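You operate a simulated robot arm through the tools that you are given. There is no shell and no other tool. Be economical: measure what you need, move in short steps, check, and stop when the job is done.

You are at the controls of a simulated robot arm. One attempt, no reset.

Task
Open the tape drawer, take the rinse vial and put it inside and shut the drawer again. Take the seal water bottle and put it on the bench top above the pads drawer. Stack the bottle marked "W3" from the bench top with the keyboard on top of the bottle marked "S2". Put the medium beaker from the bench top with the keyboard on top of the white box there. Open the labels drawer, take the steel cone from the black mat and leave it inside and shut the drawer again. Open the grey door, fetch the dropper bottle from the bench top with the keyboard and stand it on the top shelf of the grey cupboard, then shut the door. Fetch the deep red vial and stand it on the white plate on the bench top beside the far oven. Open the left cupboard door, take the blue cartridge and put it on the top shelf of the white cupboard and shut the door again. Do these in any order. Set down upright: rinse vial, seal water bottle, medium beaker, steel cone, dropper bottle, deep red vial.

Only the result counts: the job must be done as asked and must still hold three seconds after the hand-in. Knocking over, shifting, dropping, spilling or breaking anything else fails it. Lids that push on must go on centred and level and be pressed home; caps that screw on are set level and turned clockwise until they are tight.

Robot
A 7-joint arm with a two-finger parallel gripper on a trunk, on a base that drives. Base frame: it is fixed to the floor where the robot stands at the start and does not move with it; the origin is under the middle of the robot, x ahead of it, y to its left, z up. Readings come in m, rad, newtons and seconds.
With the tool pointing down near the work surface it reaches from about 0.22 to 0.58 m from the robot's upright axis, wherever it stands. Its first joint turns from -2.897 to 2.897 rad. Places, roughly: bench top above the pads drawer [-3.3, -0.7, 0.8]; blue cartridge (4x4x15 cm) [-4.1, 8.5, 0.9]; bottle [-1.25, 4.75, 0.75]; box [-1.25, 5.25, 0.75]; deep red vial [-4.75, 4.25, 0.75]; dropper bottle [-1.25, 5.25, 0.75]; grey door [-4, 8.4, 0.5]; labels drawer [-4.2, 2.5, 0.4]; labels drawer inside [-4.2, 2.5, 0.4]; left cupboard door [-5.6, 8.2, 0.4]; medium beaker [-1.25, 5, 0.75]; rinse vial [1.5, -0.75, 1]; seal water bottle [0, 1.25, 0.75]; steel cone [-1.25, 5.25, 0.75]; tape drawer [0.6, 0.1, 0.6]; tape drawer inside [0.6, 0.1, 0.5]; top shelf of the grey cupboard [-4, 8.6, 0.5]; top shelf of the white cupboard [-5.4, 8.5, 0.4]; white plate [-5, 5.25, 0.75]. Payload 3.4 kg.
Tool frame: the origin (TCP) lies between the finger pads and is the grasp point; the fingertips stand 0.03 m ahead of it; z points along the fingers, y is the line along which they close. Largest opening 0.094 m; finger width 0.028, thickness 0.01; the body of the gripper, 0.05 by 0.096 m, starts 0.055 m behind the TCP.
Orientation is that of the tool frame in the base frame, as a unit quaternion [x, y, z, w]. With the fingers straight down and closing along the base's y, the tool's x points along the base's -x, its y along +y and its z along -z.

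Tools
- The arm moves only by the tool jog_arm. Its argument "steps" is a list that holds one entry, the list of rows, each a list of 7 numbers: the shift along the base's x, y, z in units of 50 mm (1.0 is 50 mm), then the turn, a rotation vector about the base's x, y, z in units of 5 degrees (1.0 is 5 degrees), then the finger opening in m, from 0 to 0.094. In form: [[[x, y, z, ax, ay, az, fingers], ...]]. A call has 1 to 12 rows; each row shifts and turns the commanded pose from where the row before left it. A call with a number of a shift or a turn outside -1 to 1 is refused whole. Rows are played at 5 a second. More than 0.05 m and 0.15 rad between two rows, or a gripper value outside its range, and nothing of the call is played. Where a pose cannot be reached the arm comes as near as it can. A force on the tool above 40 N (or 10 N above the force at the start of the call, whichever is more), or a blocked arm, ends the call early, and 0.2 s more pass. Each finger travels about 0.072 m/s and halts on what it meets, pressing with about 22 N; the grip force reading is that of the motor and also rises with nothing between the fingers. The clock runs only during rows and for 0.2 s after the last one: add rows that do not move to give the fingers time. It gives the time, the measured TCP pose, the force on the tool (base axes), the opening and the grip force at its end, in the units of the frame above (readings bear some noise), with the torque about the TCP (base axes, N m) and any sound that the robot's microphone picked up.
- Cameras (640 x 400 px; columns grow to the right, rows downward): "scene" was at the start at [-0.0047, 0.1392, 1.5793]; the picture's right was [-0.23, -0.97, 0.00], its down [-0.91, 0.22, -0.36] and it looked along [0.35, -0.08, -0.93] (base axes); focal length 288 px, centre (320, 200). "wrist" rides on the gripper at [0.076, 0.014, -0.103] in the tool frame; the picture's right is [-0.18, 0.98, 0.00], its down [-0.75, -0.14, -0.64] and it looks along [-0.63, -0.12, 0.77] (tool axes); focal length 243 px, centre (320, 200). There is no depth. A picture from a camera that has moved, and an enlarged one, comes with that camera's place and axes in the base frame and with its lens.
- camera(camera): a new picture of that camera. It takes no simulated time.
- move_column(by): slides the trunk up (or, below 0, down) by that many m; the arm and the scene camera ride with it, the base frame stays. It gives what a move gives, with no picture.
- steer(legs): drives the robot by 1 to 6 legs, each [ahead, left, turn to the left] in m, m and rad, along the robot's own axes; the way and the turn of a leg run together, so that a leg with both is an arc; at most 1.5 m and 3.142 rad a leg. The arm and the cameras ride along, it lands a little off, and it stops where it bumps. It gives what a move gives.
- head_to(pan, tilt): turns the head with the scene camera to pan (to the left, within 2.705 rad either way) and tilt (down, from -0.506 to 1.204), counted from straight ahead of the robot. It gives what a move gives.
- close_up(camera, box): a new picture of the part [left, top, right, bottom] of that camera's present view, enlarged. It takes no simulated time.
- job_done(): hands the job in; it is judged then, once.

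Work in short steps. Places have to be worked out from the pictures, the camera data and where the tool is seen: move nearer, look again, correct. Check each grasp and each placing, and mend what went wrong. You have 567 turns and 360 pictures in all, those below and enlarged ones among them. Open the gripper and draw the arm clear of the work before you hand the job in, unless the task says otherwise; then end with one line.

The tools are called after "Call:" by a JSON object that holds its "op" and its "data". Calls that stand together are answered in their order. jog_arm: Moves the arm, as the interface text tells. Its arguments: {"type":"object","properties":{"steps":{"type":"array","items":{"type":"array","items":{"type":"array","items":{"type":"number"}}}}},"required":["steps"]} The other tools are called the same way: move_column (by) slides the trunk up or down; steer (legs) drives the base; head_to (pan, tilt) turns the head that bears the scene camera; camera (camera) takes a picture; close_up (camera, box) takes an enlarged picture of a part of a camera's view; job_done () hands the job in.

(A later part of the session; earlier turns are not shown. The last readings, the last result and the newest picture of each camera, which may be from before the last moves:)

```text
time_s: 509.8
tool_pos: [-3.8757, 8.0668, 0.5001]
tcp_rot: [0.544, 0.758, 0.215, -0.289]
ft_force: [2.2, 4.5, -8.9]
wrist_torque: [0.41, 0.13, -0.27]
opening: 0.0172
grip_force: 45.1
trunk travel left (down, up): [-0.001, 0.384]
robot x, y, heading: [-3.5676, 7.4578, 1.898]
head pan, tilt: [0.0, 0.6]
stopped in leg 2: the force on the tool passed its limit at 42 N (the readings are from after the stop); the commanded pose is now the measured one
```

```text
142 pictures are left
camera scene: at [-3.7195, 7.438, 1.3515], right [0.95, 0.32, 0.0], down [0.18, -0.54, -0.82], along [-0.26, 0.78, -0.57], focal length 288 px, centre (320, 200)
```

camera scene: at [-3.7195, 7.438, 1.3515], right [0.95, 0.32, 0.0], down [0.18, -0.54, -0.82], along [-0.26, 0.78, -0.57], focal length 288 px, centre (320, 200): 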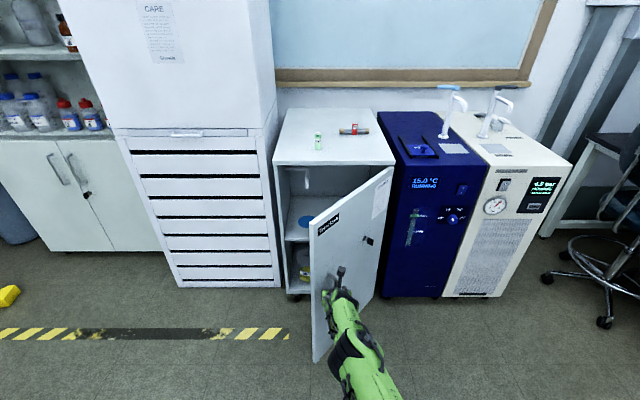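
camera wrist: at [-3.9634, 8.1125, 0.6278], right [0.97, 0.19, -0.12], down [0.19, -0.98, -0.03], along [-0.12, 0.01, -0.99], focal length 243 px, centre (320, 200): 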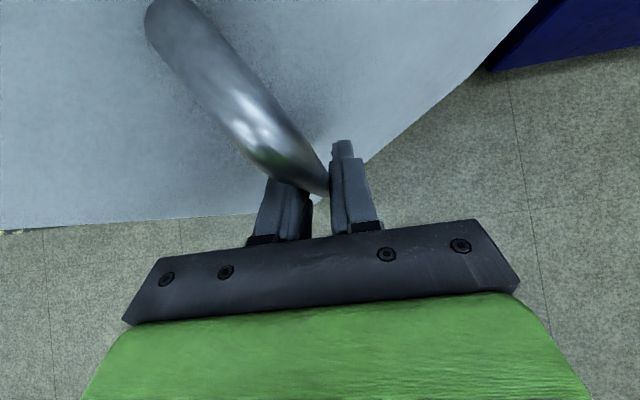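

Call:
{"op": "jog_arm", "data": {"steps": [[[0, 0, 0, 0, 0, 0, 0.04], [0, 0, 0, 0, 0, 0, 0.07], [0, 0, 0, 0, 0, 0, 0.07], [0, 0, 0, 0, 0, 0, 0.07]]]}}

Call:
{"op": "steer", "data": {"legs": [[-0.25, 0, 0]]}}

Call:
{"op": "camera", "data": {"camera": "scene"}}

Call:
{"op": "close_up", "data": {"camera": "scene", "box": [250, 90, 410, 330]}}

```text
time_s: 510.8
tool_pos: [-3.8775, 8.0671, 0.5016]
tcp_rot: [0.541, 0.758, 0.216, -0.292]
ft_force: [-0.6, 0.2, -0.8]
wrist_torque: [-0.02, 0.02, 0.01]
opening: 0.0702
grip_force: 0.1
trunk travel left (down, up): [-0.001, 0.384]
robot x, y, heading: [-3.5668, 7.457, 1.898]
head pan, tilt: [0.0, 0.6]
```

```text
time_s: 512.6
tool_pos: [-3.7987, 7.834, 0.5016]
tcp_rot: [0.542, 0.758, 0.216, -0.292]
ft_force: [0.2, 1.4, -0.2]
wrist_torque: [-0.01, 0.0, 0.02]
opening: 0.0701
grip_force: 0.0
trunk travel left (down, up): [-0.001, 0.384]
robot x, y, heading: [-3.4862, 7.2233, 1.893]
head pan, tilt: [0.0, 0.6]
```

```text
141 pictures are left
camera scene: at [-3.6406, 7.204, 1.3515], right [0.95, 0.32, 0.0], down [0.18, -0.54, -0.83], along [-0.26, 0.78, -0.56], focal length 288 px, centre (320, 200)
```

scene: 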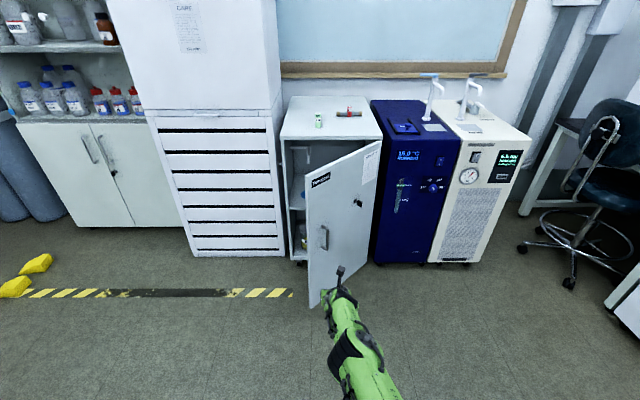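

```text
1.67 times, centred on (330, 210) of scene
camera zoom: at [-3.6406, 7.204, 1.3515], right [0.95, 0.32, 0.0], down [0.18, -0.54, -0.83], along [-0.26, 0.78, -0.56], focal length 480 px, centre (303, 183)
```

zoom: 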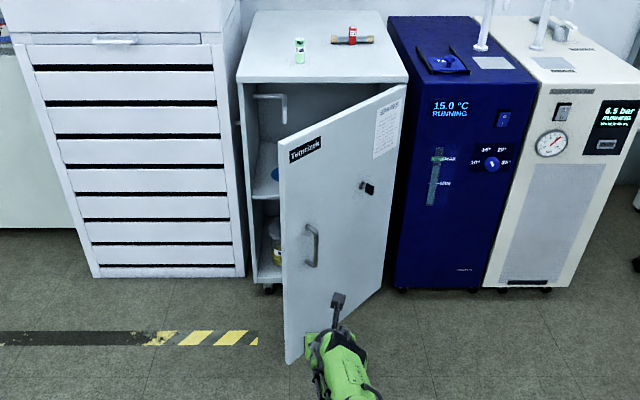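

Door is only ~35–40° open. I'll hook its edge from inside with closed fingers: raise to z 0.6, shift left of the door edge and look.

Call:
{"op": "jog_arm", "data": {"steps": [[[0, 0, 0.8, 0, 0, 0, 0.03], [0, 0, 0.8, 0, 0, 0, 0.0], [0, 0, 0.3, 0, 0, 0, 0.0], [0, 0, 0, 0, 0, 0, 0.0]]]}}

Call:
{"op": "steer", "data": {"legs": [[0, 0.185, 0.01], [0.2, 0, 0]]}}

Call:
{"op": "camera", "data": {"camera": "wrist"}}

Call:
{"op": "camera", "data": {"camera": "scene"}}

```text
time_s: 513.6
tool_pos: [-3.7976, 7.8342, 0.6]
tcp_rot: [0.542, 0.758, 0.215, -0.292]
ft_force: [0.3, 1.4, -0.6]
wrist_torque: [-0.03, -0.01, 0.0]
opening: 0.0002
grip_force: 22.0
trunk travel left (down, up): [-0.001, 0.384]
robot x, y, heading: [-3.4893, 7.2235, 1.896]
head pan, tilt: [0.0, 0.6]
```

```text
time_s: 516.3
tool_pos: [-4.0371, 7.9648, 0.5989]
tcp_rot: [0.54, 0.759, 0.215, -0.292]
ft_force: [1.2, 0.5, 0.0]
wrist_torque: [-0.03, -0.02, 0.01]
opening: 0.0
grip_force: 21.6
trunk travel left (down, up): [-0.001, 0.384]
robot x, y, heading: [-3.7244, 7.3582, 1.9]
head pan, tilt: [0.0, 0.6]
```

```text
139 pictures are left
camera wrist: at [-4.0198, 7.9557, 0.7274], right [0.98, 0.19, -0.11], down [0.19, -0.98, -0.04], along [-0.12, 0.02, -0.99], focal length 243 px, centre (320, 200)
```

wrist: 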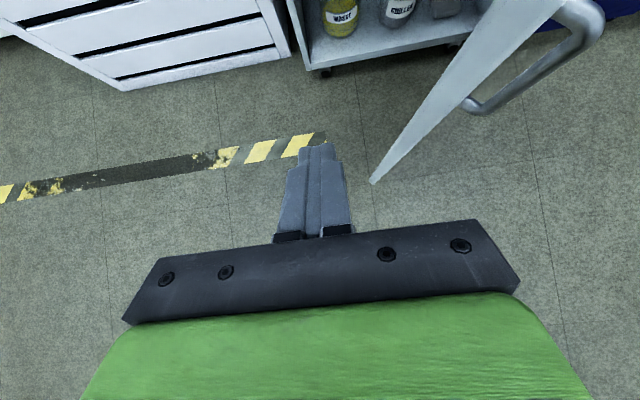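

```text
138 pictures are left
camera scene: at [-3.8765, 7.3348, 1.3514], right [0.95, 0.32, 0.0], down [0.18, -0.53, -0.82], along [-0.27, 0.78, -0.57], focal length 288 px, centre (320, 200)
```

scene: 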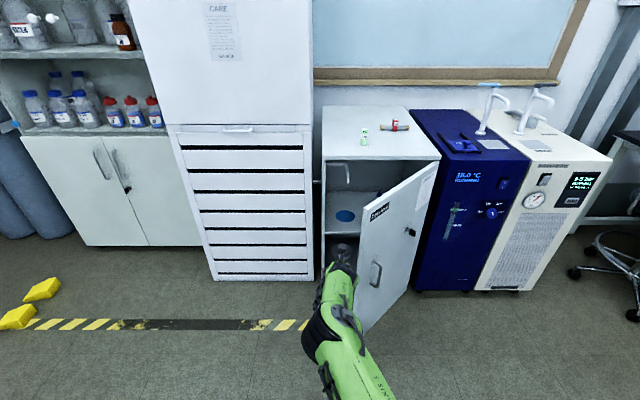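

Top view: door ≈43° open, edge at R≈−1.13. Insert the hand inside the edge and push the door rightwards.

Call:
{"op": "steer", "data": {"legs": [[0.13, 0, 0], [-0.02, -0.14, 0], [-0.04, -0.08, 0]]}}

Call:
{"op": "camera", "data": {"camera": "wrist"}}

Call:
{"op": "camera", "data": {"camera": "scene"}}

```text
time_s: 519.2
tool_pos: [-3.8515, 8.1014, 0.5996]
tcp_rot: [0.542, 0.758, 0.216, -0.293]
ft_force: [0.8, 0.4, 0.8]
wrist_torque: [0.01, 0.0, 0.01]
opening: 0.0
grip_force: 22.4
trunk travel left (down, up): [-0.001, 0.384]
robot x, y, heading: [-3.5396, 7.4933, 1.894]
head pan, tilt: [0.0, 0.6]
```

```text
137 pictures are left
camera wrist: at [-3.8337, 8.0932, 0.7279], right [0.98, 0.19, -0.11], down [0.18, -0.98, -0.04], along [-0.12, 0.02, -0.99], focal length 243 px, centre (320, 200)
```

wrist: 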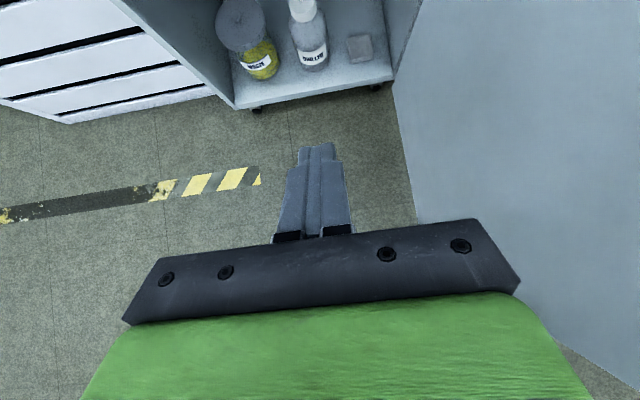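

```text
136 pictures are left
camera scene: at [-3.6925, 7.4714, 1.3515], right [0.95, 0.32, 0.0], down [0.18, -0.54, -0.83], along [-0.27, 0.78, -0.56], focal length 288 px, centre (320, 200)
```

scene: 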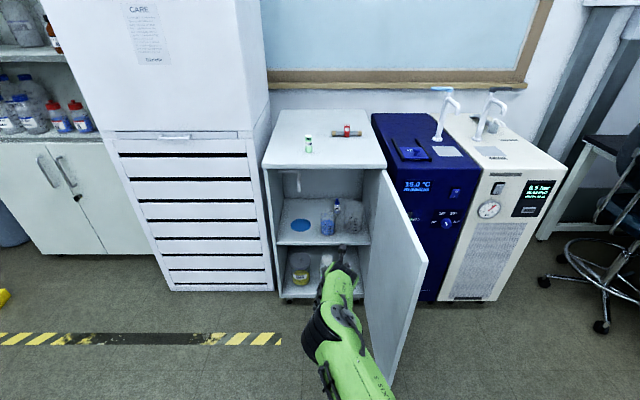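

The door is now wide open. Enlarge the interior.

Call:
{"op": "close_up", "data": {"camera": "scene", "box": [255, 100, 435, 310]}}

```text
1.90 times, centred on (345, 205) of scene
camera zoom: at [-3.6925, 7.4714, 1.3515], right [0.95, 0.32, 0.0], down [0.18, -0.54, -0.83], along [-0.27, 0.78, -0.56], focal length 549 px, centre (272, 190)
```

zoom: 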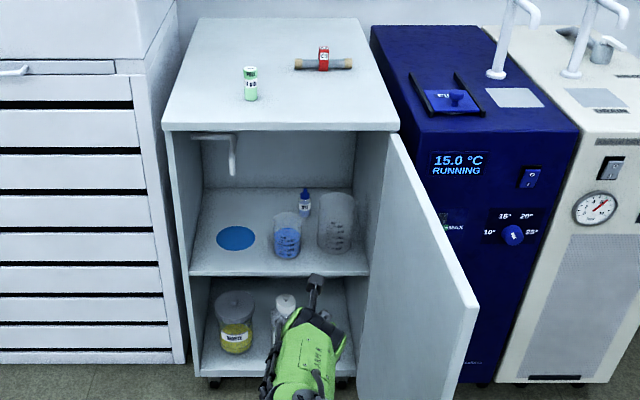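

Interior seen: free spot at the front-left of the top shelf. Leave the door open, back out, and head for the keyboard bench.

Call:
{"op": "steer", "data": {"legs": [[-0.5, 0, 0], [-0.4, 0, 0], [0, 0, -1.566]]}}

Call:
{"op": "move_column", "data": {"by": 0.38}}

Call:
{"op": "head_to", "data": {"pan": -0.6, "tilt": 0.4}}

Call:
{"op": "camera", "data": {"camera": "scene"}}

```text
time_s: 528.1
tool_pos: [-2.6378, 6.9395, 0.5995]
tcp_rot: [0.921, 0.145, 0.359, -0.052]
ft_force: [0.9, -0.5, 0.6]
wrist_torque: [0.04, 0.02, 0.03]
opening: 0.0
grip_force: 21.8
trunk travel left (down, up): [-0.001, 0.384]
robot x, y, heading: [-3.2575, 6.6396, 0.307]
head pan, tilt: [0.0, 0.6]
```

```text
time_s: 531.8
tool_pos: [-2.6388, 6.9402, 0.9796]
tcp_rot: [0.92, 0.145, 0.36, -0.051]
ft_force: [-0.1, -0.8, 0.3]
wrist_torque: [0.01, -0.01, -0.01]
opening: 0.0003
grip_force: 21.8
trunk travel left (down, up): [-0.381, 0.004]
robot x, y, heading: [-3.2526, 6.6395, 0.312]
head pan, tilt: [0.0, 0.6]
```

```text
time_s: 532.8
tool_pos: [-2.6382, 6.9401, 0.9788]
tcp_rot: [0.92, 0.145, 0.36, -0.051]
ft_force: [1.3, 0.1, -0.3]
wrist_torque: [0.03, -0.03, -0.03]
opening: 0.0
grip_force: 22.3
trunk travel left (down, up): [-0.381, 0.004]
robot x, y, heading: [-3.2547, 6.6409, 0.305]
head pan, tilt: [-0.6, 0.4]
```

```text
134 pictures are left
camera scene: at [-3.2661, 6.741, 1.7489], right [-0.29, -0.96, 0.0], down [-0.37, 0.11, -0.92], along [0.88, -0.26, -0.39], focal length 288 px, centre (320, 200)
```

scene: 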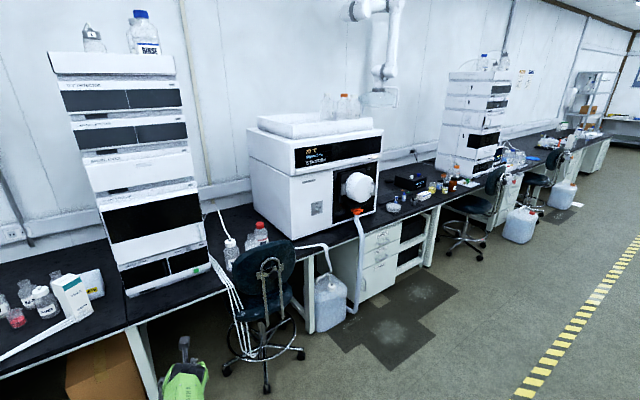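

The keyboard section is past the next instrument. Strafe right along the aisle.

Call:
{"op": "steer", "data": {"legs": [[-0.1, 0, 0.027], [0, -1.1, 0], [0, -1.1, 0]]}}

Call:
{"op": "head_to", "data": {"pan": 0.0, "tilt": 0.55}}

Call:
{"op": "camera", "data": {"camera": "scene"}}

```text
time_s: 544.4
tool_pos: [-2.0504, 4.8297, 0.9793]
tcp_rot: [0.919, 0.154, 0.359, -0.055]
ft_force: [-0.4, -0.9, -0.2]
wrist_torque: [0.01, -0.03, 0.02]
opening: 0.0
grip_force: 22.1
trunk travel left (down, up): [-0.381, 0.004]
robot x, y, heading: [-2.6601, 4.5185, 0.329]
head pan, tilt: [-0.6, 0.4]
```

```text
time_s: 545.4
tool_pos: [-2.0497, 4.8296, 0.9788]
tcp_rot: [0.919, 0.153, 0.36, -0.054]
ft_force: [-0.6, -0.4, -0.3]
wrist_torque: [-0.04, 0.0, 0.0]
opening: 0.0
grip_force: 22.2
trunk travel left (down, up): [-0.381, 0.004]
robot x, y, heading: [-2.6612, 4.5175, 0.327]
head pan, tilt: [0.0, 0.55]
```

```text
133 pictures are left
camera scene: at [-2.6783, 4.6726, 1.7352], right [0.32, -0.95, 0.0], down [-0.49, -0.17, -0.85], along [0.81, 0.27, -0.52], focal length 288 px, centre (320, 200)
```

scene: 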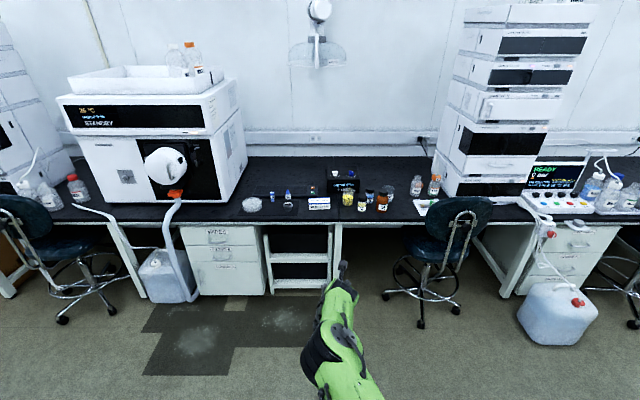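

Call:
{"op": "close_up", "data": {"camera": "scene", "box": [230, 150, 470, 240]}}

Call:
{"op": "close_up", "data": {"camera": "scene", "box": [500, 140, 640, 230]}}

```text
2.67 times, centred on (350, 195) of scene
camera zoom: at [-2.6783, 4.6726, 1.7352], right [0.32, -0.95, 0.0], down [-0.49, -0.17, -0.85], along [0.81, 0.27, -0.52], focal length 768 px, centre (240, 213)
```

zoom: 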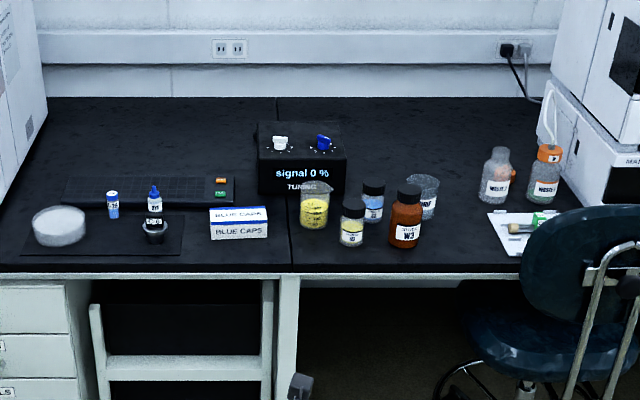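

```text
4.44 times, centred on (570, 185) of scene
camera zoom: at [-2.6783, 4.6726, 1.7352], right [0.32, -0.95, 0.0], down [-0.49, -0.17, -0.85], along [0.81, 0.27, -0.52], focal length 1281 px, centre (-791, 267)
```

zoom: 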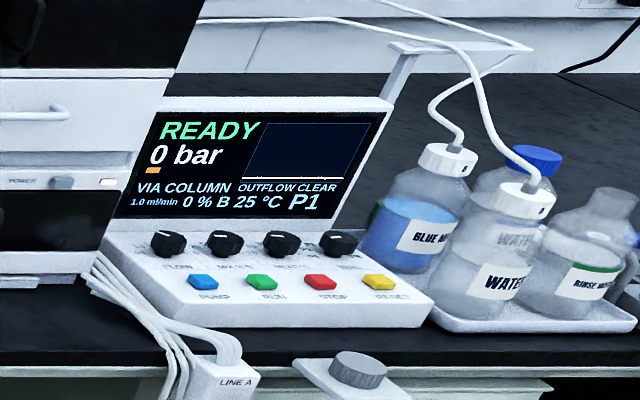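

The bench holds: black mat with dish, dropper and cone, white BLUE CAPS box, beakers, and bottles incl. brown W3. Move closer for detail.

Call:
{"op": "steer", "data": {"legs": [[0.55, -0.05, 0.005]]}}

Call:
{"op": "head_to", "data": {"pan": 0.0, "tilt": 0.75}}

Call:
{"op": "camera", "data": {"camera": "scene"}}

Call:
{"op": "close_up", "data": {"camera": "scene", "box": [300, 120, 460, 220]}}

Call:
{"op": "close_up", "data": {"camera": "scene", "box": [170, 120, 330, 220]}}

```text
time_s: 548.5
tool_pos: [-1.5278, 4.9754, 0.9784]
tcp_rot: [0.917, 0.163, 0.358, -0.059]
ft_force: [-0.6, -0.3, -0.3]
wrist_torque: [-0.01, -0.02, 0.0]
opening: 0.0
grip_force: 21.8
trunk travel left (down, up): [-0.381, 0.004]
robot x, y, heading: [-2.1304, 4.6476, 0.347]
head pan, tilt: [0.0, 0.55]
```

```text
time_s: 549.2
tool_pos: [-1.5301, 4.9752, 0.9803]
tcp_rot: [0.917, 0.163, 0.359, -0.058]
ft_force: [0.9, -0.3, 0.2]
wrist_torque: [0.03, 0.01, 0.01]
opening: 0.0
grip_force: 21.9
trunk travel left (down, up): [-0.381, 0.004]
robot x, y, heading: [-2.1293, 4.653, 0.351]
head pan, tilt: [0.0, 0.75]
```

```text
130 pictures are left
camera scene: at [-2.1601, 4.8029, 1.7179], right [0.34, -0.94, 0.0], down [-0.64, -0.23, -0.73], along [0.69, 0.25, -0.68], focal length 288 px, centre (320, 200)
```

scene: 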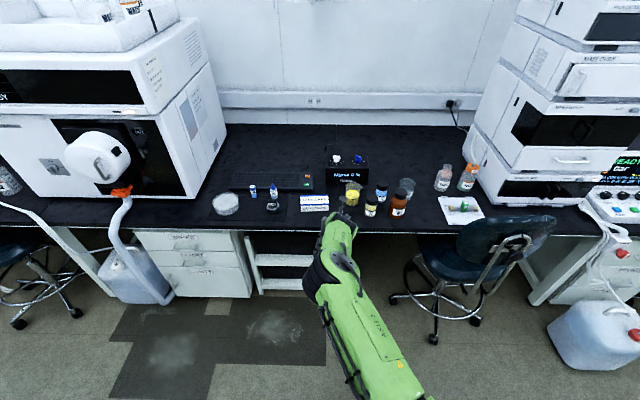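

```text
4.00 times, centred on (380, 170) of scene
camera zoom: at [-2.1601, 4.8029, 1.7179], right [0.34, -0.94, 0.0], down [-0.64, -0.23, -0.73], along [0.69, 0.25, -0.68], focal length 1153 px, centre (80, 320)
```

zoom: 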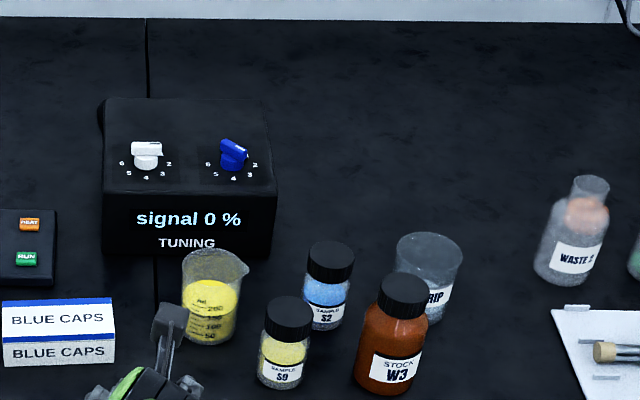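

```text
4.00 times, centred on (250, 170) of scene
camera zoom: at [-2.1601, 4.8029, 1.7179], right [0.34, -0.94, 0.0], down [-0.64, -0.23, -0.73], along [0.69, 0.25, -0.68], focal length 1153 px, centre (600, 320)
```

zoom: 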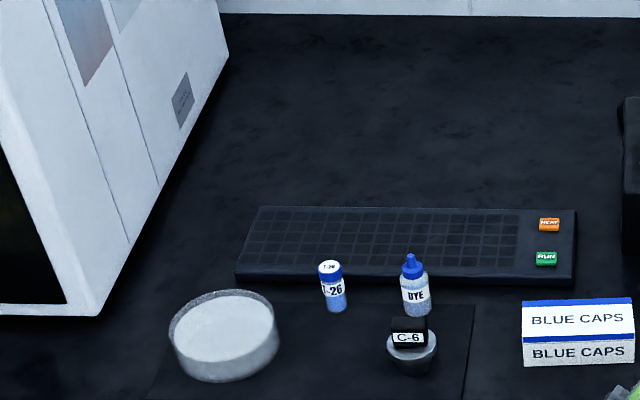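

Identified: S2 (blue sample, black cap), W3 (brown stock), medium beaker (yellow, open), BLUE CAPS white box, DYE dropper, C-6 steel cone on the mat. Pitch the tool down and set the arm to the right-hand side, then drive in.

Call:
{"op": "jog_arm", "data": {"steps": [[[-0.2, -0.54, 0.12, -0.33, 0.94, 0, 0.05], [-0.2, -0.54, 0.12, -0.33, 0.94, 0, 0.09], [-0.2, -0.54, 0.12, -0.33, 0.94, 0, 0.09], [-0.2, -0.54, 0.12, -0.33, 0.94, 0, 0.09], [-0.2, -0.54, 0.12, -0.33, 0.94, 0, 0.09], [-0.2, -0.54, 0.12, -0.33, 0.94, 0, 0.09], [-0.2, -0.54, 0.12, -0.33, 0.94, 0, 0.09], [-0.2, -0.54, 0.12, -0.33, 0.94, 0, 0.09], [-0.2, -0.54, 0.12, -0.17, 0.47, 0, 0.09], [-0.2, -0.54, 0.12, 0, 0, 0, 0.09], [-0.2, -0.54, 0.12, 0, 0, 0, 0.09], [-0.2, -0.54, 0.12, 0, 0, 0, 0.09]]]}}

Call:
{"op": "steer", "data": {"legs": [[0.25, -0.01, -0.019], [0.2, 0, 0]]}}

Call:
{"op": "camera", "data": {"camera": "wrist"}}

Call:
{"op": "camera", "data": {"camera": "scene"}}

```text
time_s: 551.9
tool_pos: [-1.6485, 4.6513, 1.0519]
tcp_rot: [0.984, 0.176, 0.001, 0.0]
ft_force: [-0.3, 0.2, -0.2]
wrist_torque: [0.02, 0.01, 0.01]
opening: 0.09
grip_force: 0.0
trunk travel left (down, up): [-0.381, 0.004]
robot x, y, heading: [-2.1317, 4.6529, 0.346]
head pan, tilt: [0.0, 0.75]
```

```text
time_s: 554.9
tool_pos: [-1.2216, 4.7853, 1.0506]
tcp_rot: [0.986, 0.168, 0.002, 0.0]
ft_force: [0.1, 0.3, 0.1]
wrist_torque: [0.04, 0.0, 0.0]
opening: 0.0901
grip_force: 0.0
trunk travel left (down, up): [-0.381, 0.004]
robot x, y, heading: [-1.7039, 4.7884, 0.331]
head pan, tilt: [0.0, 0.75]
```

```text
127 pictures are left
camera wrist: at [-1.1459, 4.7973, 1.1547], right [0.15, -0.99, 0.0], down [-0.76, -0.12, 0.64], along [-0.63, -0.1, -0.77], focal length 243 px, centre (320, 200)
```

wrist: 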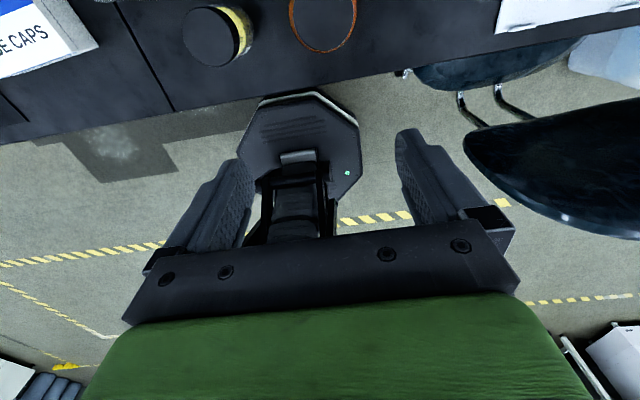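

```text
126 pictures are left
camera scene: at [-1.7318, 4.9428, 1.7178], right [0.33, -0.94, 0.0], down [-0.64, -0.23, -0.73], along [0.69, 0.24, -0.68], focal length 288 px, centre (320, 200)
```

scene: 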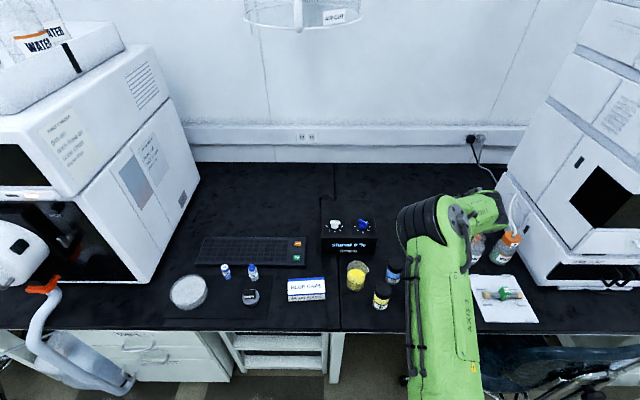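

Drive 6 cm forward and 1.4 cm right to be over W3, then descend above its cap.

Call:
{"op": "steer", "data": {"legs": [[0.06, -0.014, 0]]}}

Call:
{"op": "jog_arm", "data": {"steps": [[[0, 0, -0.9, 0, 0, 0, 0.09], [0, 0, -0.5, 0, 0, 0, 0.09], [0, 0, 0, 0, 0, 0, 0.09]]]}}

Call:
{"op": "camera", "data": {"camera": "wrist"}}

```text
time_s: 555.8
tool_pos: [-1.1637, 4.7915, 1.0507]
tcp_rot: [0.986, 0.169, 0.001, -0.001]
ft_force: [0.0, -0.3, -0.8]
wrist_torque: [0.01, 0.02, -0.01]
opening: 0.0899
grip_force: 0.0
trunk travel left (down, up): [-0.381, 0.004]
robot x, y, heading: [-1.6407, 4.7971, 0.335]
head pan, tilt: [0.0, 0.75]
```

```text
time_s: 556.6
tool_pos: [-1.1638, 4.7925, 0.9827]
tcp_rot: [0.986, 0.169, 0.003, 0.0]
ft_force: [-0.2, -0.4, 0.4]
wrist_torque: [0.03, 0.0, -0.01]
opening: 0.09
grip_force: 0.1
trunk travel left (down, up): [-0.381, 0.004]
robot x, y, heading: [-1.6485, 4.7943, 0.334]
head pan, tilt: [0.0, 0.75]
```

```text
125 pictures are left
camera wrist: at [-1.0886, 4.805, 1.0871], right [0.15, -0.99, 0.0], down [-0.76, -0.12, 0.64], along [-0.63, -0.1, -0.77], focal length 243 px, centre (320, 200)
```

wrist: 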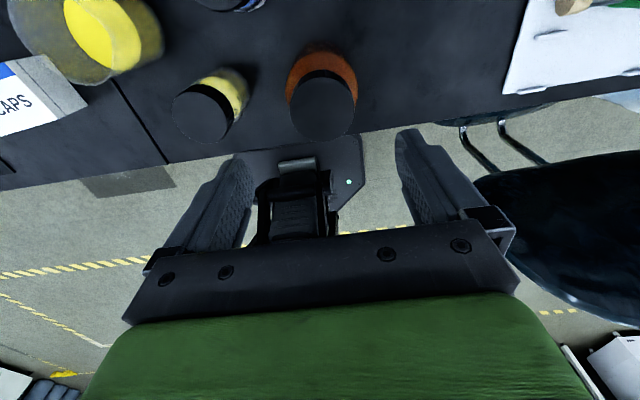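

W3 cap top at z≈0.883, (−1.155, 4.792). Nudge 9 mm and descend to grip the cap.

Call:
{"op": "jog_arm", "data": {"steps": [[[0.18, 0, -0.6, 0, 0, 0, 0.085], [0, 0, -0.6, 0, 0, 0, 0.085], [0, 0, -0.6, 0, 0, 0, 0.085], [0, 0, -0.3, 0, 0, 0, 0.085], [0, 0, 0, 0, 0, 0, 0.085]]]}}

Call:
{"op": "camera", "data": {"camera": "wrist"}}

```text
time_s: 557.8
tool_pos: [-1.1551, 4.7919, 0.8774]
tcp_rot: [0.986, 0.169, 0.002, 0.0]
ft_force: [0.0, 0.0, 0.2]
wrist_torque: [0.0, 0.02, 0.01]
opening: 0.0849
grip_force: 0.1
trunk travel left (down, up): [-0.381, 0.004]
robot x, y, heading: [-1.6468, 4.7928, 0.337]
head pan, tilt: [0.0, 0.75]
```

```text
124 pictures are left
camera wrist: at [-1.079, 4.8033, 0.9807], right [0.15, -0.99, 0.0], down [-0.76, -0.12, 0.64], along [-0.63, -0.1, -0.77], focal length 243 px, centre (320, 200)
```

wrist: 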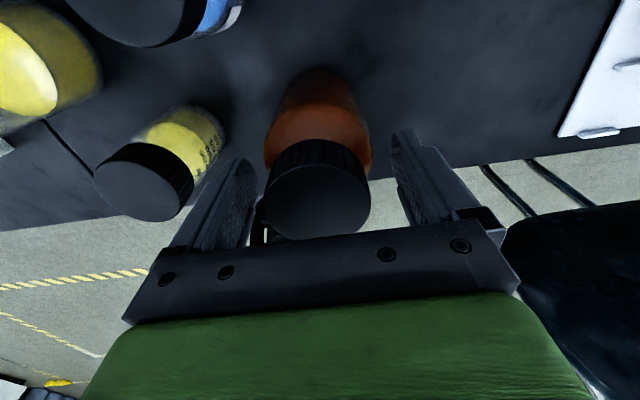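

Cap is centred between the fingers; close.

Call:
{"op": "jog_arm", "data": {"steps": [[[0, 0, 0, 0, 0, 0, 0.07], [0, 0, 0, 0, 0, 0, 0.06], [0, 0, 0, 0, 0, 0, 0.05], [0, 0, 0, 0, 0, 0, 0.03], [0, 0, 0, 0, 0, 0, 0.03]]]}}

Call:
{"op": "jog_arm", "data": {"steps": [[[0, 0, 0.2, 0, 0, 0, 0.03], [0, 0, 0.3, 0, 0, 0, 0.03], [0, 0, 0.5, 0, 0, 0, 0.03], [0, 0, 0.6, 0, 0, 0, 0.03], [0, 0, 0.6, 0, 0, 0, 0.03], [0, 0, 0.6, 0, 0, 0, 0.03], [0, 0, 0, 0, 0, 0, 0.03]]]}}

Call:
{"op": "camera", "data": {"camera": "wrist"}}

```text
time_s: 559.0
tool_pos: [-1.1548, 4.7917, 0.8764]
tcp_rot: [0.985, 0.17, 0.001, 0.0]
ft_force: [0.1, 0.3, 1.0]
wrist_torque: [0.21, 0.01, 0.0]
opening: 0.0691
grip_force: 22.1
trunk travel left (down, up): [-0.381, 0.004]
robot x, y, heading: [-1.6464, 4.7957, 0.335]
head pan, tilt: [0.0, 0.75]
```

```text
time_s: 560.6
tool_pos: [-1.1524, 4.793, 1.0177]
tcp_rot: [0.986, 0.169, 0.0, 0.0]
ft_force: [0.6, 0.8, -4.2]
wrist_torque: [-0.02, -0.04, -0.01]
opening: 0.0692
grip_force: 21.9
trunk travel left (down, up): [-0.381, 0.004]
robot x, y, heading: [-1.6471, 4.7969, 0.335]
head pan, tilt: [0.0, 0.75]
```

```text
123 pictures are left
camera wrist: at [-1.076, 4.805, 1.121], right [0.15, -0.99, 0.0], down [-0.76, -0.12, 0.64], along [-0.63, -0.1, -0.77], focal length 243 px, centre (320, 200)
```

wrist: 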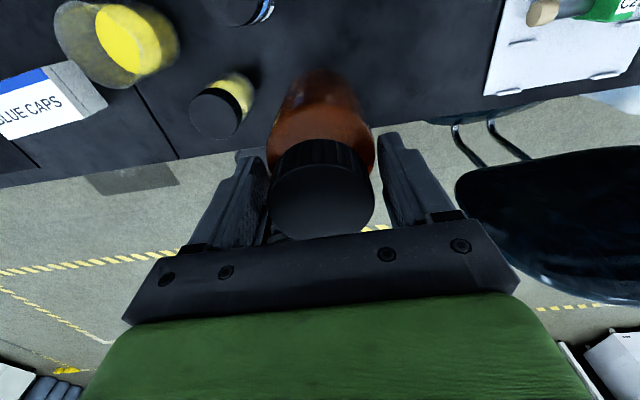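

W3 is lifted. Drive 3 cm forward and use the scene camera to measure S2 relative to W3.

Call:
{"op": "steer", "data": {"legs": [[0.03, 0, 0]]}}

Call:
{"op": "head_to", "data": {"pan": -0.25, "tilt": 0.9}}

Call:
{"op": "camera", "data": {"camera": "scene"}}

Call:
{"op": "camera", "data": {"camera": "wrist"}}

```text
time_s: 561.5
tool_pos: [-1.1246, 4.8037, 1.0176]
tcp_rot: [0.985, 0.17, 0.002, 0.001]
ft_force: [0.0, -0.5, -4.2]
wrist_torque: [0.0, -0.03, -0.01]
opening: 0.0692
grip_force: 21.8
trunk travel left (down, up): [-0.381, 0.004]
robot x, y, heading: [-1.6191, 4.8069, 0.335]
head pan, tilt: [0.0, 0.75]
```

```text
time_s: 562.2
tool_pos: [-1.1252, 4.8031, 1.0173]
tcp_rot: [0.986, 0.169, 0.001, 0.0]
ft_force: [-0.1, 0.9, -3.2]
wrist_torque: [-0.02, -0.03, 0.01]
opening: 0.0514
grip_force: 22.3
trunk travel left (down, up): [-0.381, 0.004]
robot x, y, heading: [-1.6184, 4.8045, 0.335]
head pan, tilt: [-0.25, 0.901]
```

```text
122 pictures are left
camera scene: at [-1.6493, 4.9375, 1.706], right [0.09, -1.0, 0.0], down [-0.78, -0.07, -0.62], along [0.62, 0.06, -0.78], focal length 288 px, centre (320, 200)
```

scene: 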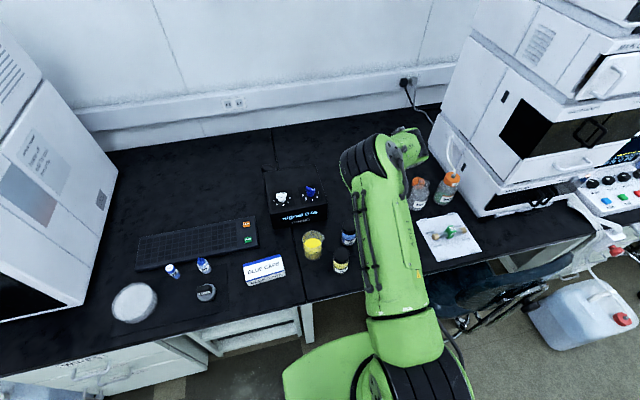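

```text
121 pictures are left
camera wrist: at [-1.0486, 4.8149, 1.121], right [0.15, -0.99, 0.0], down [-0.76, -0.12, 0.64], along [-0.63, -0.1, -0.77], focal length 243 px, centre (320, 200)
```

wrist: 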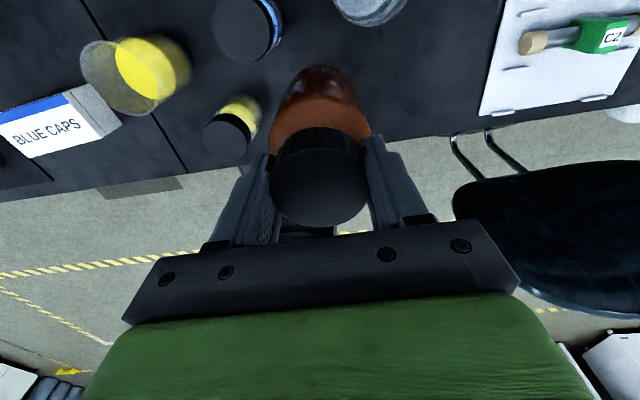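

The bottle slipped slightly in the grip (opening 69→51 mm). Set it straight down and regrasp lower, around the body.

Call:
{"op": "jog_arm", "data": {"steps": [[[0, 0, -0.5, 0, 0, 0, 0.03], [0, 0, -0.5, 0, 0, 0, 0.03], [0, 0, -0.5, 0, 0, 0, 0.03], [0, 0, -0.4, 0, 0, 0, 0.03], [0, 0, -0.2, 0, 0, 0, 0.03], [0, 0, -0.2, 0, 0, 0, 0.03], [0, 0, -0.15, 0, 0, 0, 0.03], [0, 0, -0.1, 0, 0, 0, 0.03], [0, 0, 0, 0, 0, 0, 0.03]]]}}

Call:
{"op": "camera", "data": {"camera": "wrist"}}

```text
time_s: 564.2
tool_pos: [-1.1259, 4.8028, 0.8894]
tcp_rot: [0.986, 0.17, 0.001, 0.0]
ft_force: [-0.7, 0.4, -4.2]
wrist_torque: [0.01, 0.02, 0.0]
opening: 0.0513
grip_force: 22.0
trunk travel left (down, up): [-0.381, 0.004]
robot x, y, heading: [-1.6168, 4.8079, 0.341]
head pan, tilt: [-0.25, 0.901]
```

```text
120 pictures are left
camera wrist: at [-1.0493, 4.8147, 0.9931], right [0.15, -0.99, 0.0], down [-0.76, -0.12, 0.64], along [-0.63, -0.1, -0.77], focal length 243 px, centre (320, 200)
```

wrist: 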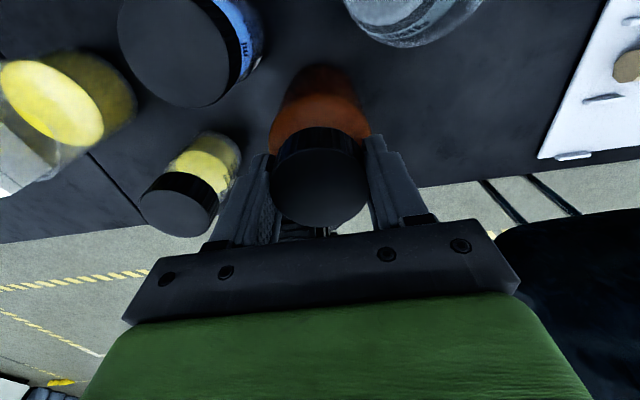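

Call:
{"op": "jog_arm", "data": {"steps": [[[0, 0, -0.1, 0, 0, 0, 0.03], [0, 0, -0.1, 0, 0, 0, 0.03], [0, 0, -0.1, 0, 0, 0, 0.03], [0, 0, -0.1, 0, 0, 0, 0.03], [0, 0, 0, 0, 0, 0, 0.03]]]}}

```text
time_s: 564.8
tool_pos: [-1.1248, 4.8022, 0.8885]
tcp_rot: [0.985, 0.17, 0.006, -0.001]
ft_force: [-8.7, 0.9, 25.7]
wrist_torque: [0.45, 0.33, 0.14]
opening: 0.0518
grip_force: 22.0
trunk travel left (down, up): [-0.381, 0.004]
robot x, y, heading: [-1.6205, 4.8073, 0.341]
head pan, tilt: [-0.25, 0.901]
stopped in row 2: the force on the tool passed its limit at 48 N (the readings are from after the stop); the commanded pose is now the measured one
```

Bottle is down. Open, descend to TCP 0.838 around the body and re-grip.

Call:
{"op": "jog_arm", "data": {"steps": [[[0, 0, 0.04, 0, 0, 0, 0.03], [0, 0, 0, 0, 0, 0, 0.055], [0, 0, 0, 0, 0, 0, 0.08], [0, 0, 0, 0, 0, 0, 0.094], [0, 0, 0, 0, 0, 0, 0.094], [0, 0, 0, 0, 0, 0, 0.094]]]}}

Call:
{"op": "camera", "data": {"camera": "wrist"}}

```text
time_s: 566.2
tool_pos: [-1.1218, 4.803, 0.8878]
tcp_rot: [0.985, 0.17, 0.004, 0.001]
ft_force: [0.0, -0.1, 0.0]
wrist_torque: [0.03, -0.04, -0.01]
opening: 0.094
grip_force: 0.1
trunk travel left (down, up): [-0.381, 0.004]
robot x, y, heading: [-1.6192, 4.8046, 0.338]
head pan, tilt: [-0.25, 0.901]
```

```text
119 pictures are left
camera wrist: at [-1.0467, 4.8148, 0.9918], right [0.16, -0.99, 0.0], down [-0.76, -0.12, 0.64], along [-0.63, -0.1, -0.77], focal length 243 px, centre (320, 200)
```

wrist: 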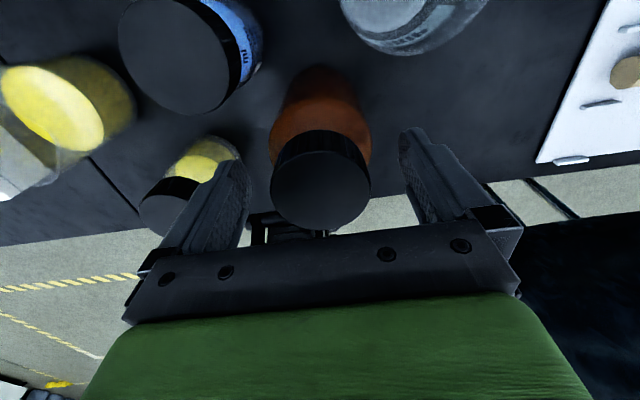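

Centred; descend 5 cm around the body.

Call:
{"op": "jog_arm", "data": {"steps": [[[0, 0, -0.3, 0, 0, 0, 0.094], [0, 0, -0.3, 0, 0, 0, 0.094], [0, 0, -0.35, 0, 0, 0, 0.094], [0, 0, 0, 0, 0, 0, 0.094]]]}}

Call:
{"op": "jog_arm", "data": {"steps": [[[0, 0, 0, 0, 0, 0, 0.085], [0, 0, 0, 0, 0, 0, 0.078], [0, 0, 0, 0, 0, 0, 0.07], [0, 0, 0, 0, 0, 0, 0.05], [0, 0, 0, 0, 0, 0, 0.05]]]}}

Call:
{"op": "camera", "data": {"camera": "wrist"}}

```text
time_s: 567.2
tool_pos: [-1.1249, 4.8045, 0.8397]
tcp_rot: [0.985, 0.17, 0.004, 0.001]
ft_force: [0.2, -0.4, -0.2]
wrist_torque: [-0.03, -0.03, 0.03]
opening: 0.094
grip_force: 0.1
trunk travel left (down, up): [-0.381, 0.004]
robot x, y, heading: [-1.6167, 4.8051, 0.336]
head pan, tilt: [-0.25, 0.901]
```

```text
time_s: 568.4
tool_pos: [-1.1257, 4.804, 0.8391]
tcp_rot: [0.985, 0.17, 0.004, 0.0]
ft_force: [0.5, -1.4, 0.2]
wrist_torque: [0.0, -0.08, 0.01]
opening: 0.0701
grip_force: 22.1
trunk travel left (down, up): [-0.381, 0.004]
robot x, y, heading: [-1.6168, 4.8081, 0.338]
head pan, tilt: [-0.25, 0.901]
```

```text
118 pictures are left
camera wrist: at [-1.0489, 4.8153, 0.944], right [0.16, -0.99, 0.0], down [-0.76, -0.12, 0.64], along [-0.63, -0.1, -0.77], focal length 243 px, centre (320, 200)
```

wrist: 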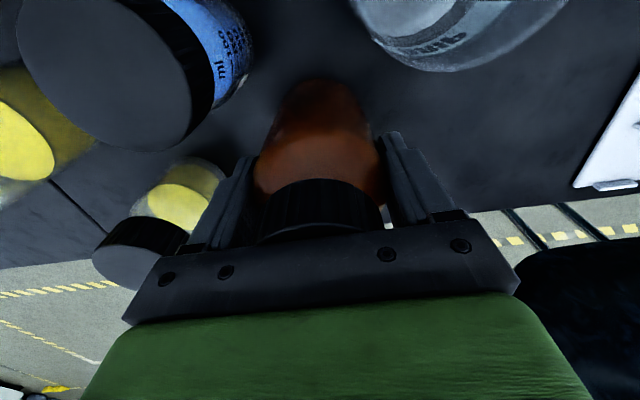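

Firm body grip (70 mm). S2 cap centre ≈(−1.080, 4.885), top z≈0.85. Lift, then move above S2.

Call:
{"op": "jog_arm", "data": {"steps": [[[0, 0, 0.4, 0, 0, 0, 0.05], [0, 0, 0.6, 0, 0, 0, 0.05], [0, 0, 0.6, 0, 0, 0, 0.05], [0, 0, 0.6, 0, 0, 0, 0.05], [0, 0, 0.6, 0, 0, 0, 0.05], [0.3, 0.54, 0, 0, 0, 0, 0.05], [0.31, 0.54, 0, 0, 0, 0, 0.05], [0.31, 0.54, 0, 0, 0, 0, 0.05], [0, 0, 0, 0, 0, 0, 0.05]]]}}

Call:
{"op": "camera", "data": {"camera": "wrist"}}

Call:
{"op": "camera", "data": {"camera": "scene"}}

```text
time_s: 570.4
tool_pos: [-1.079, 4.8803, 0.9813]
tcp_rot: [0.985, 0.171, 0.005, 0.0]
ft_force: [-1.3, 0.2, -4.0]
wrist_torque: [0.04, -0.02, 0.01]
opening: 0.0701
grip_force: 22.0
trunk travel left (down, up): [-0.381, 0.004]
robot x, y, heading: [-1.6181, 4.8054, 0.337]
head pan, tilt: [-0.25, 0.901]
```

```text
117 pictures are left
camera wrist: at [-1.0036, 4.8928, 1.0855], right [0.16, -0.99, 0.0], down [-0.76, -0.12, 0.64], along [-0.63, -0.1, -0.77], focal length 243 px, centre (320, 200)
```

wrist: 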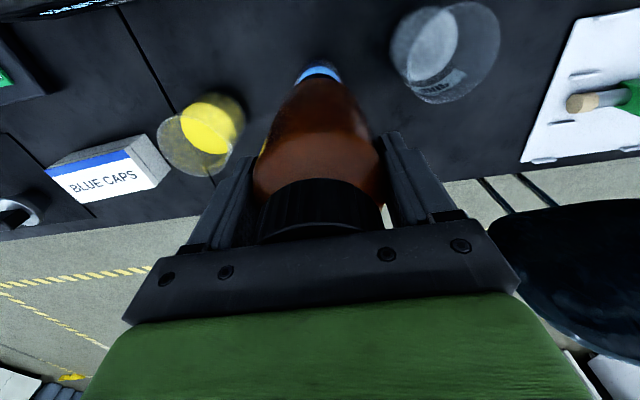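

```text
116 pictures are left
camera scene: at [-1.6496, 4.9371, 1.706], right [0.09, -1.0, 0.0], down [-0.78, -0.07, -0.62], along [0.62, 0.05, -0.78], focal length 288 px, centre (320, 200)
```

scene: 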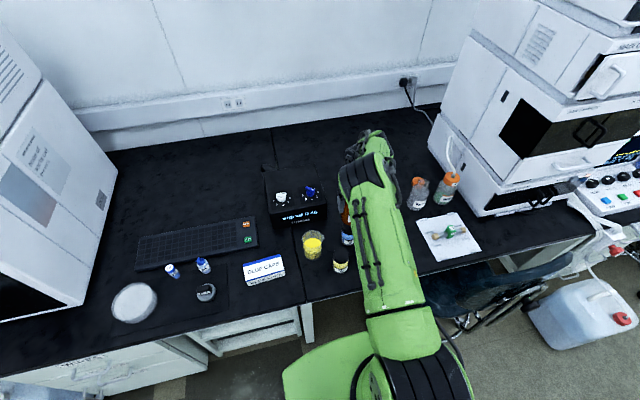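

Call:
{"op": "close_up", "data": {"camera": "scene", "box": [290, 170, 400, 290]}}

Call:
{"op": "close_up", "data": {"camera": "wrist", "box": [230, 40, 410, 160]}}

```text
3.33 times, centred on (345, 230) of scene
camera zoom: at [-1.6496, 4.9371, 1.706], right [0.09, -1.0, 0.0], down [-0.78, -0.07, -0.62], along [0.62, 0.05, -0.78], focal length 960 px, centre (237, 100)
```

zoom: 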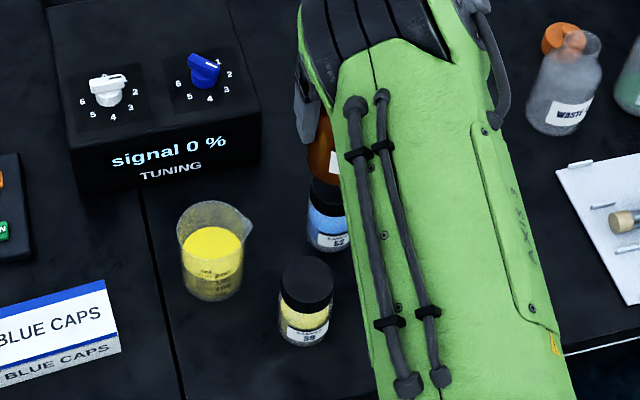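

```text
3.33 times, centred on (320, 100) of wrist
camera zoom: at [-1.0036, 4.8928, 1.0855], right [0.16, -0.99, 0.0], down [-0.76, -0.12, 0.64], along [-0.63, -0.1, -0.77], focal length 809 px, centre (320, 533)
```

zoom: 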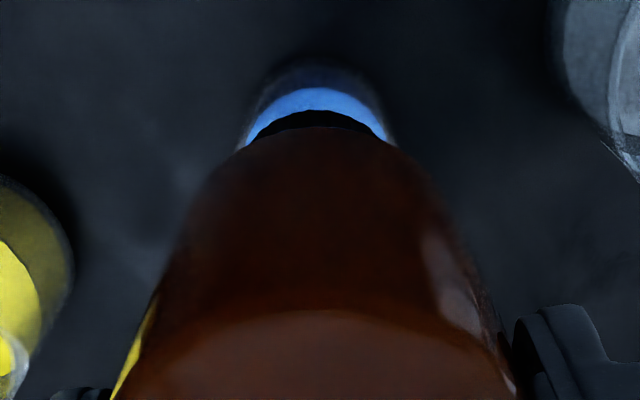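

Well aligned (within ~5 mm). Lower W3 onto S2's cap.

Call:
{"op": "jog_arm", "data": {"steps": [[[0, 0.02, -0.3, 0, 0, 0, 0.05], [0, 0, -0.2, 0, 0, 0, 0.05], [0, 0, -0.1, 0, 0, 0, 0.05], [0, 0, -0.06, 0, 0, 0, 0.05], [0, 0, -0.06, 0, 0, 0, 0.05], [0, 0, -0.06, 0, 0, 0, 0.05], [0, 0, -0.06, 0, 0, 0, 0.05], [0, 0, 0, 0, 0, 0, 0.05]]]}}

Call:
{"op": "camera", "data": {"camera": "wrist"}}

```text
time_s: 572.2
tool_pos: [-1.0777, 4.8833, 0.9399]
tcp_rot: [0.985, 0.17, 0.006, 0.0]
ft_force: [0.3, -0.6, 10.8]
wrist_torque: [-0.07, 0.15, 0.01]
opening: 0.0699
grip_force: 22.0
trunk travel left (down, up): [-0.381, 0.004]
robot x, y, heading: [-1.6206, 4.8061, 0.337]
head pan, tilt: [-0.25, 0.901]
```

```text
113 pictures are left
camera wrist: at [-1.0012, 4.8962, 1.0443], right [0.16, -0.99, 0.0], down [-0.76, -0.12, 0.63], along [-0.62, -0.1, -0.77], focal length 243 px, centre (320, 200)
```

wrist: 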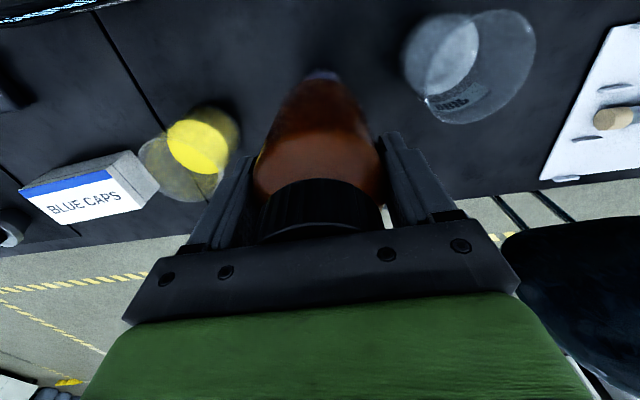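

Contact made (≈11 N). Release slowly.

Call:
{"op": "jog_arm", "data": {"steps": [[[0, 0, 0.02, 0, 0, 0, 0.05], [0, 0, 0, 0, 0, 0, 0.072], [0, 0, 0, 0, 0, 0, 0.078], [0, 0, 0, 0, 0, 0, 0.085], [0, 0, 0, 0, 0, 0, 0.092], [0, 0, 0, 0, 0, 0, 0.092]]]}}

Call:
{"op": "camera", "data": {"camera": "wrist"}}

```text
time_s: 573.6
tool_pos: [-1.0763, 4.8848, 0.9393]
tcp_rot: [0.985, 0.17, 0.004, 0.0]
ft_force: [0.5, 0.0, 0.2]
wrist_torque: [-0.02, 0.0, 0.0]
opening: 0.092
grip_force: 0.1
trunk travel left (down, up): [-0.381, 0.004]
robot x, y, heading: [-1.6208, 4.8061, 0.337]
head pan, tilt: [-0.25, 0.901]
```

```text
112 pictures are left
camera wrist: at [-1.0009, 4.8964, 1.0429], right [0.16, -0.99, 0.0], down [-0.76, -0.12, 0.64], along [-0.63, -0.1, -0.77], focal length 243 px, centre (320, 200)
```

wrist: 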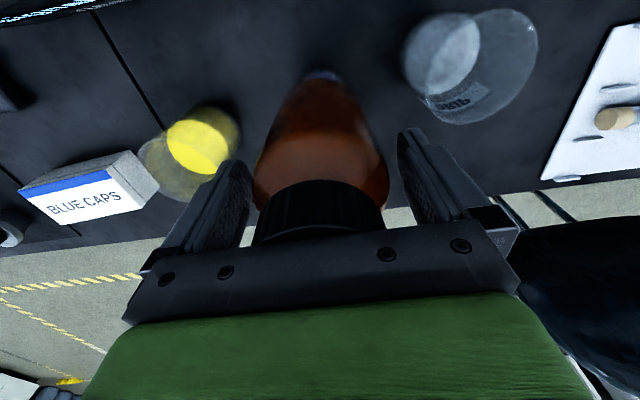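

W3 stands on S2. Raise straight up clear of it.

Call:
{"op": "jog_arm", "data": {"steps": [[[0, 0, 0.4, 0, 0, 0, 0.092], [0, 0, 0.5, 0, 0, 0, 0.092], [0, 0, 0.6, 0, 0, 0, 0.092], [0, 0, 0.7, 0, 0, 0, 0.092], [0, 0, 0.4, 0, 0, 0, 0.092], [0, 0, 0, 0, 0, 0, 0.092]]]}}

Call:
{"op": "camera", "data": {"camera": "wrist"}}

```text
time_s: 575.0
tool_pos: [-1.0766, 4.8866, 1.0711]
tcp_rot: [0.985, 0.17, 0.005, 0.0]
ft_force: [-0.3, -0.6, 0.1]
wrist_torque: [0.02, 0.01, -0.03]
opening: 0.0921
grip_force: 0.0
trunk travel left (down, up): [-0.381, 0.004]
robot x, y, heading: [-1.6199, 4.807, 0.34]
head pan, tilt: [-0.25, 0.901]
```

```text
111 pictures are left
camera wrist: at [-1.0013, 4.8979, 1.1751], right [0.16, -0.99, 0.0], down [-0.76, -0.12, 0.64], along [-0.63, -0.1, -0.77], focal length 243 px, centre (320, 200)
```

wrist: 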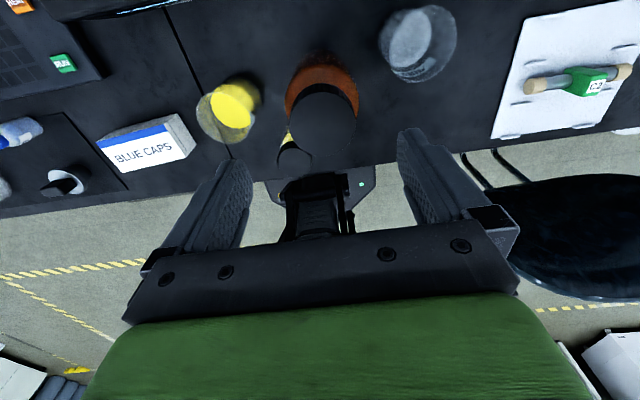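

Stack done. Now the medium beaker (rim ≈(−1.148, 5.013), top z≈0.842) and the box; zoom the wrist view to measure the box.

Call:
{"op": "close_up", "data": {"camera": "wrist", "box": [80, 60, 280, 185]}}

```text
3.20 times, centred on (180, 122) of wrist
camera zoom: at [-1.0013, 4.8979, 1.1751], right [0.16, -0.99, 0.0], down [-0.76, -0.12, 0.64], along [-0.63, -0.1, -0.77], focal length 776 px, centre (768, 448)
```

zoom: 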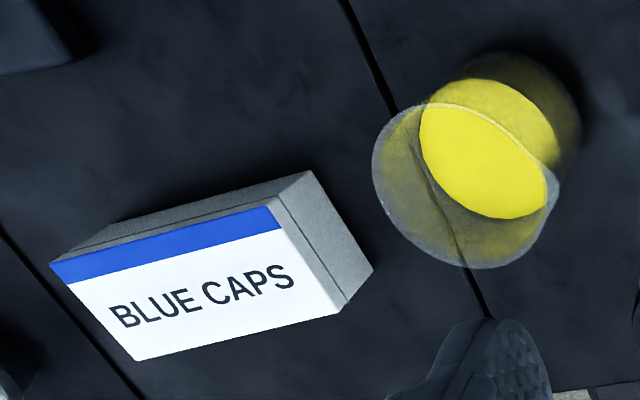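

Box top centre ≈(−1.25, 5.17), 13×6 cm. Move over the beaker first.

Call:
{"op": "jog_arm", "data": {"steps": [[[-0.36, 0.63, 0, 0, 0, 0, 0.094], [-0.36, 0.63, 0, 0, 0, 0, 0.094], [-0.36, 0.63, 0, 0, 0, 0, 0.094], [-0.35, 0.64, 0, 0, 0, 0, 0.094], [0, 0, -0.8, 0, 0, 0, 0.094], [0, 0, -0.8, 0, 0, 0, 0.094], [0, 0, -0.6, 0, 0, 0, 0.094], [0, 0, 0, 0, 0, 0, 0.094]]]}}

Call:
{"op": "camera", "data": {"camera": "wrist"}}

```text
time_s: 576.8
tool_pos: [-1.147, 5.0111, 0.9605]
tcp_rot: [0.985, 0.17, 0.004, 0.0]
ft_force: [0.2, -0.4, 0.6]
wrist_torque: [0.02, 0.02, 0.0]
opening: 0.0941
grip_force: 0.0
trunk travel left (down, up): [-0.381, 0.004]
robot x, y, heading: [-1.618, 4.8115, 0.338]
head pan, tilt: [-0.25, 0.901]
```

```text
109 pictures are left
camera wrist: at [-1.0717, 5.0235, 1.0653], right [0.16, -0.99, 0.0], down [-0.76, -0.12, 0.63], along [-0.63, -0.1, -0.77], focal length 243 px, centre (320, 200)
```

wrist: 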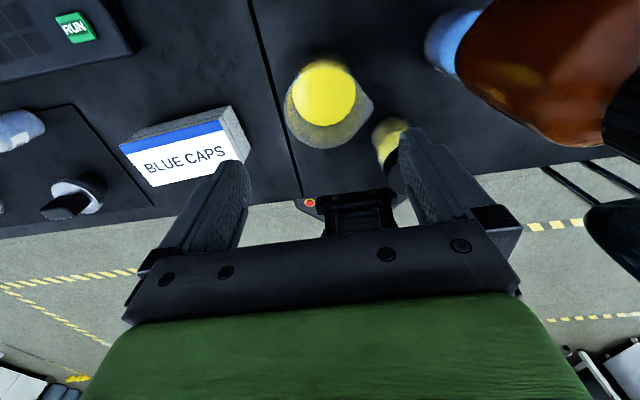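

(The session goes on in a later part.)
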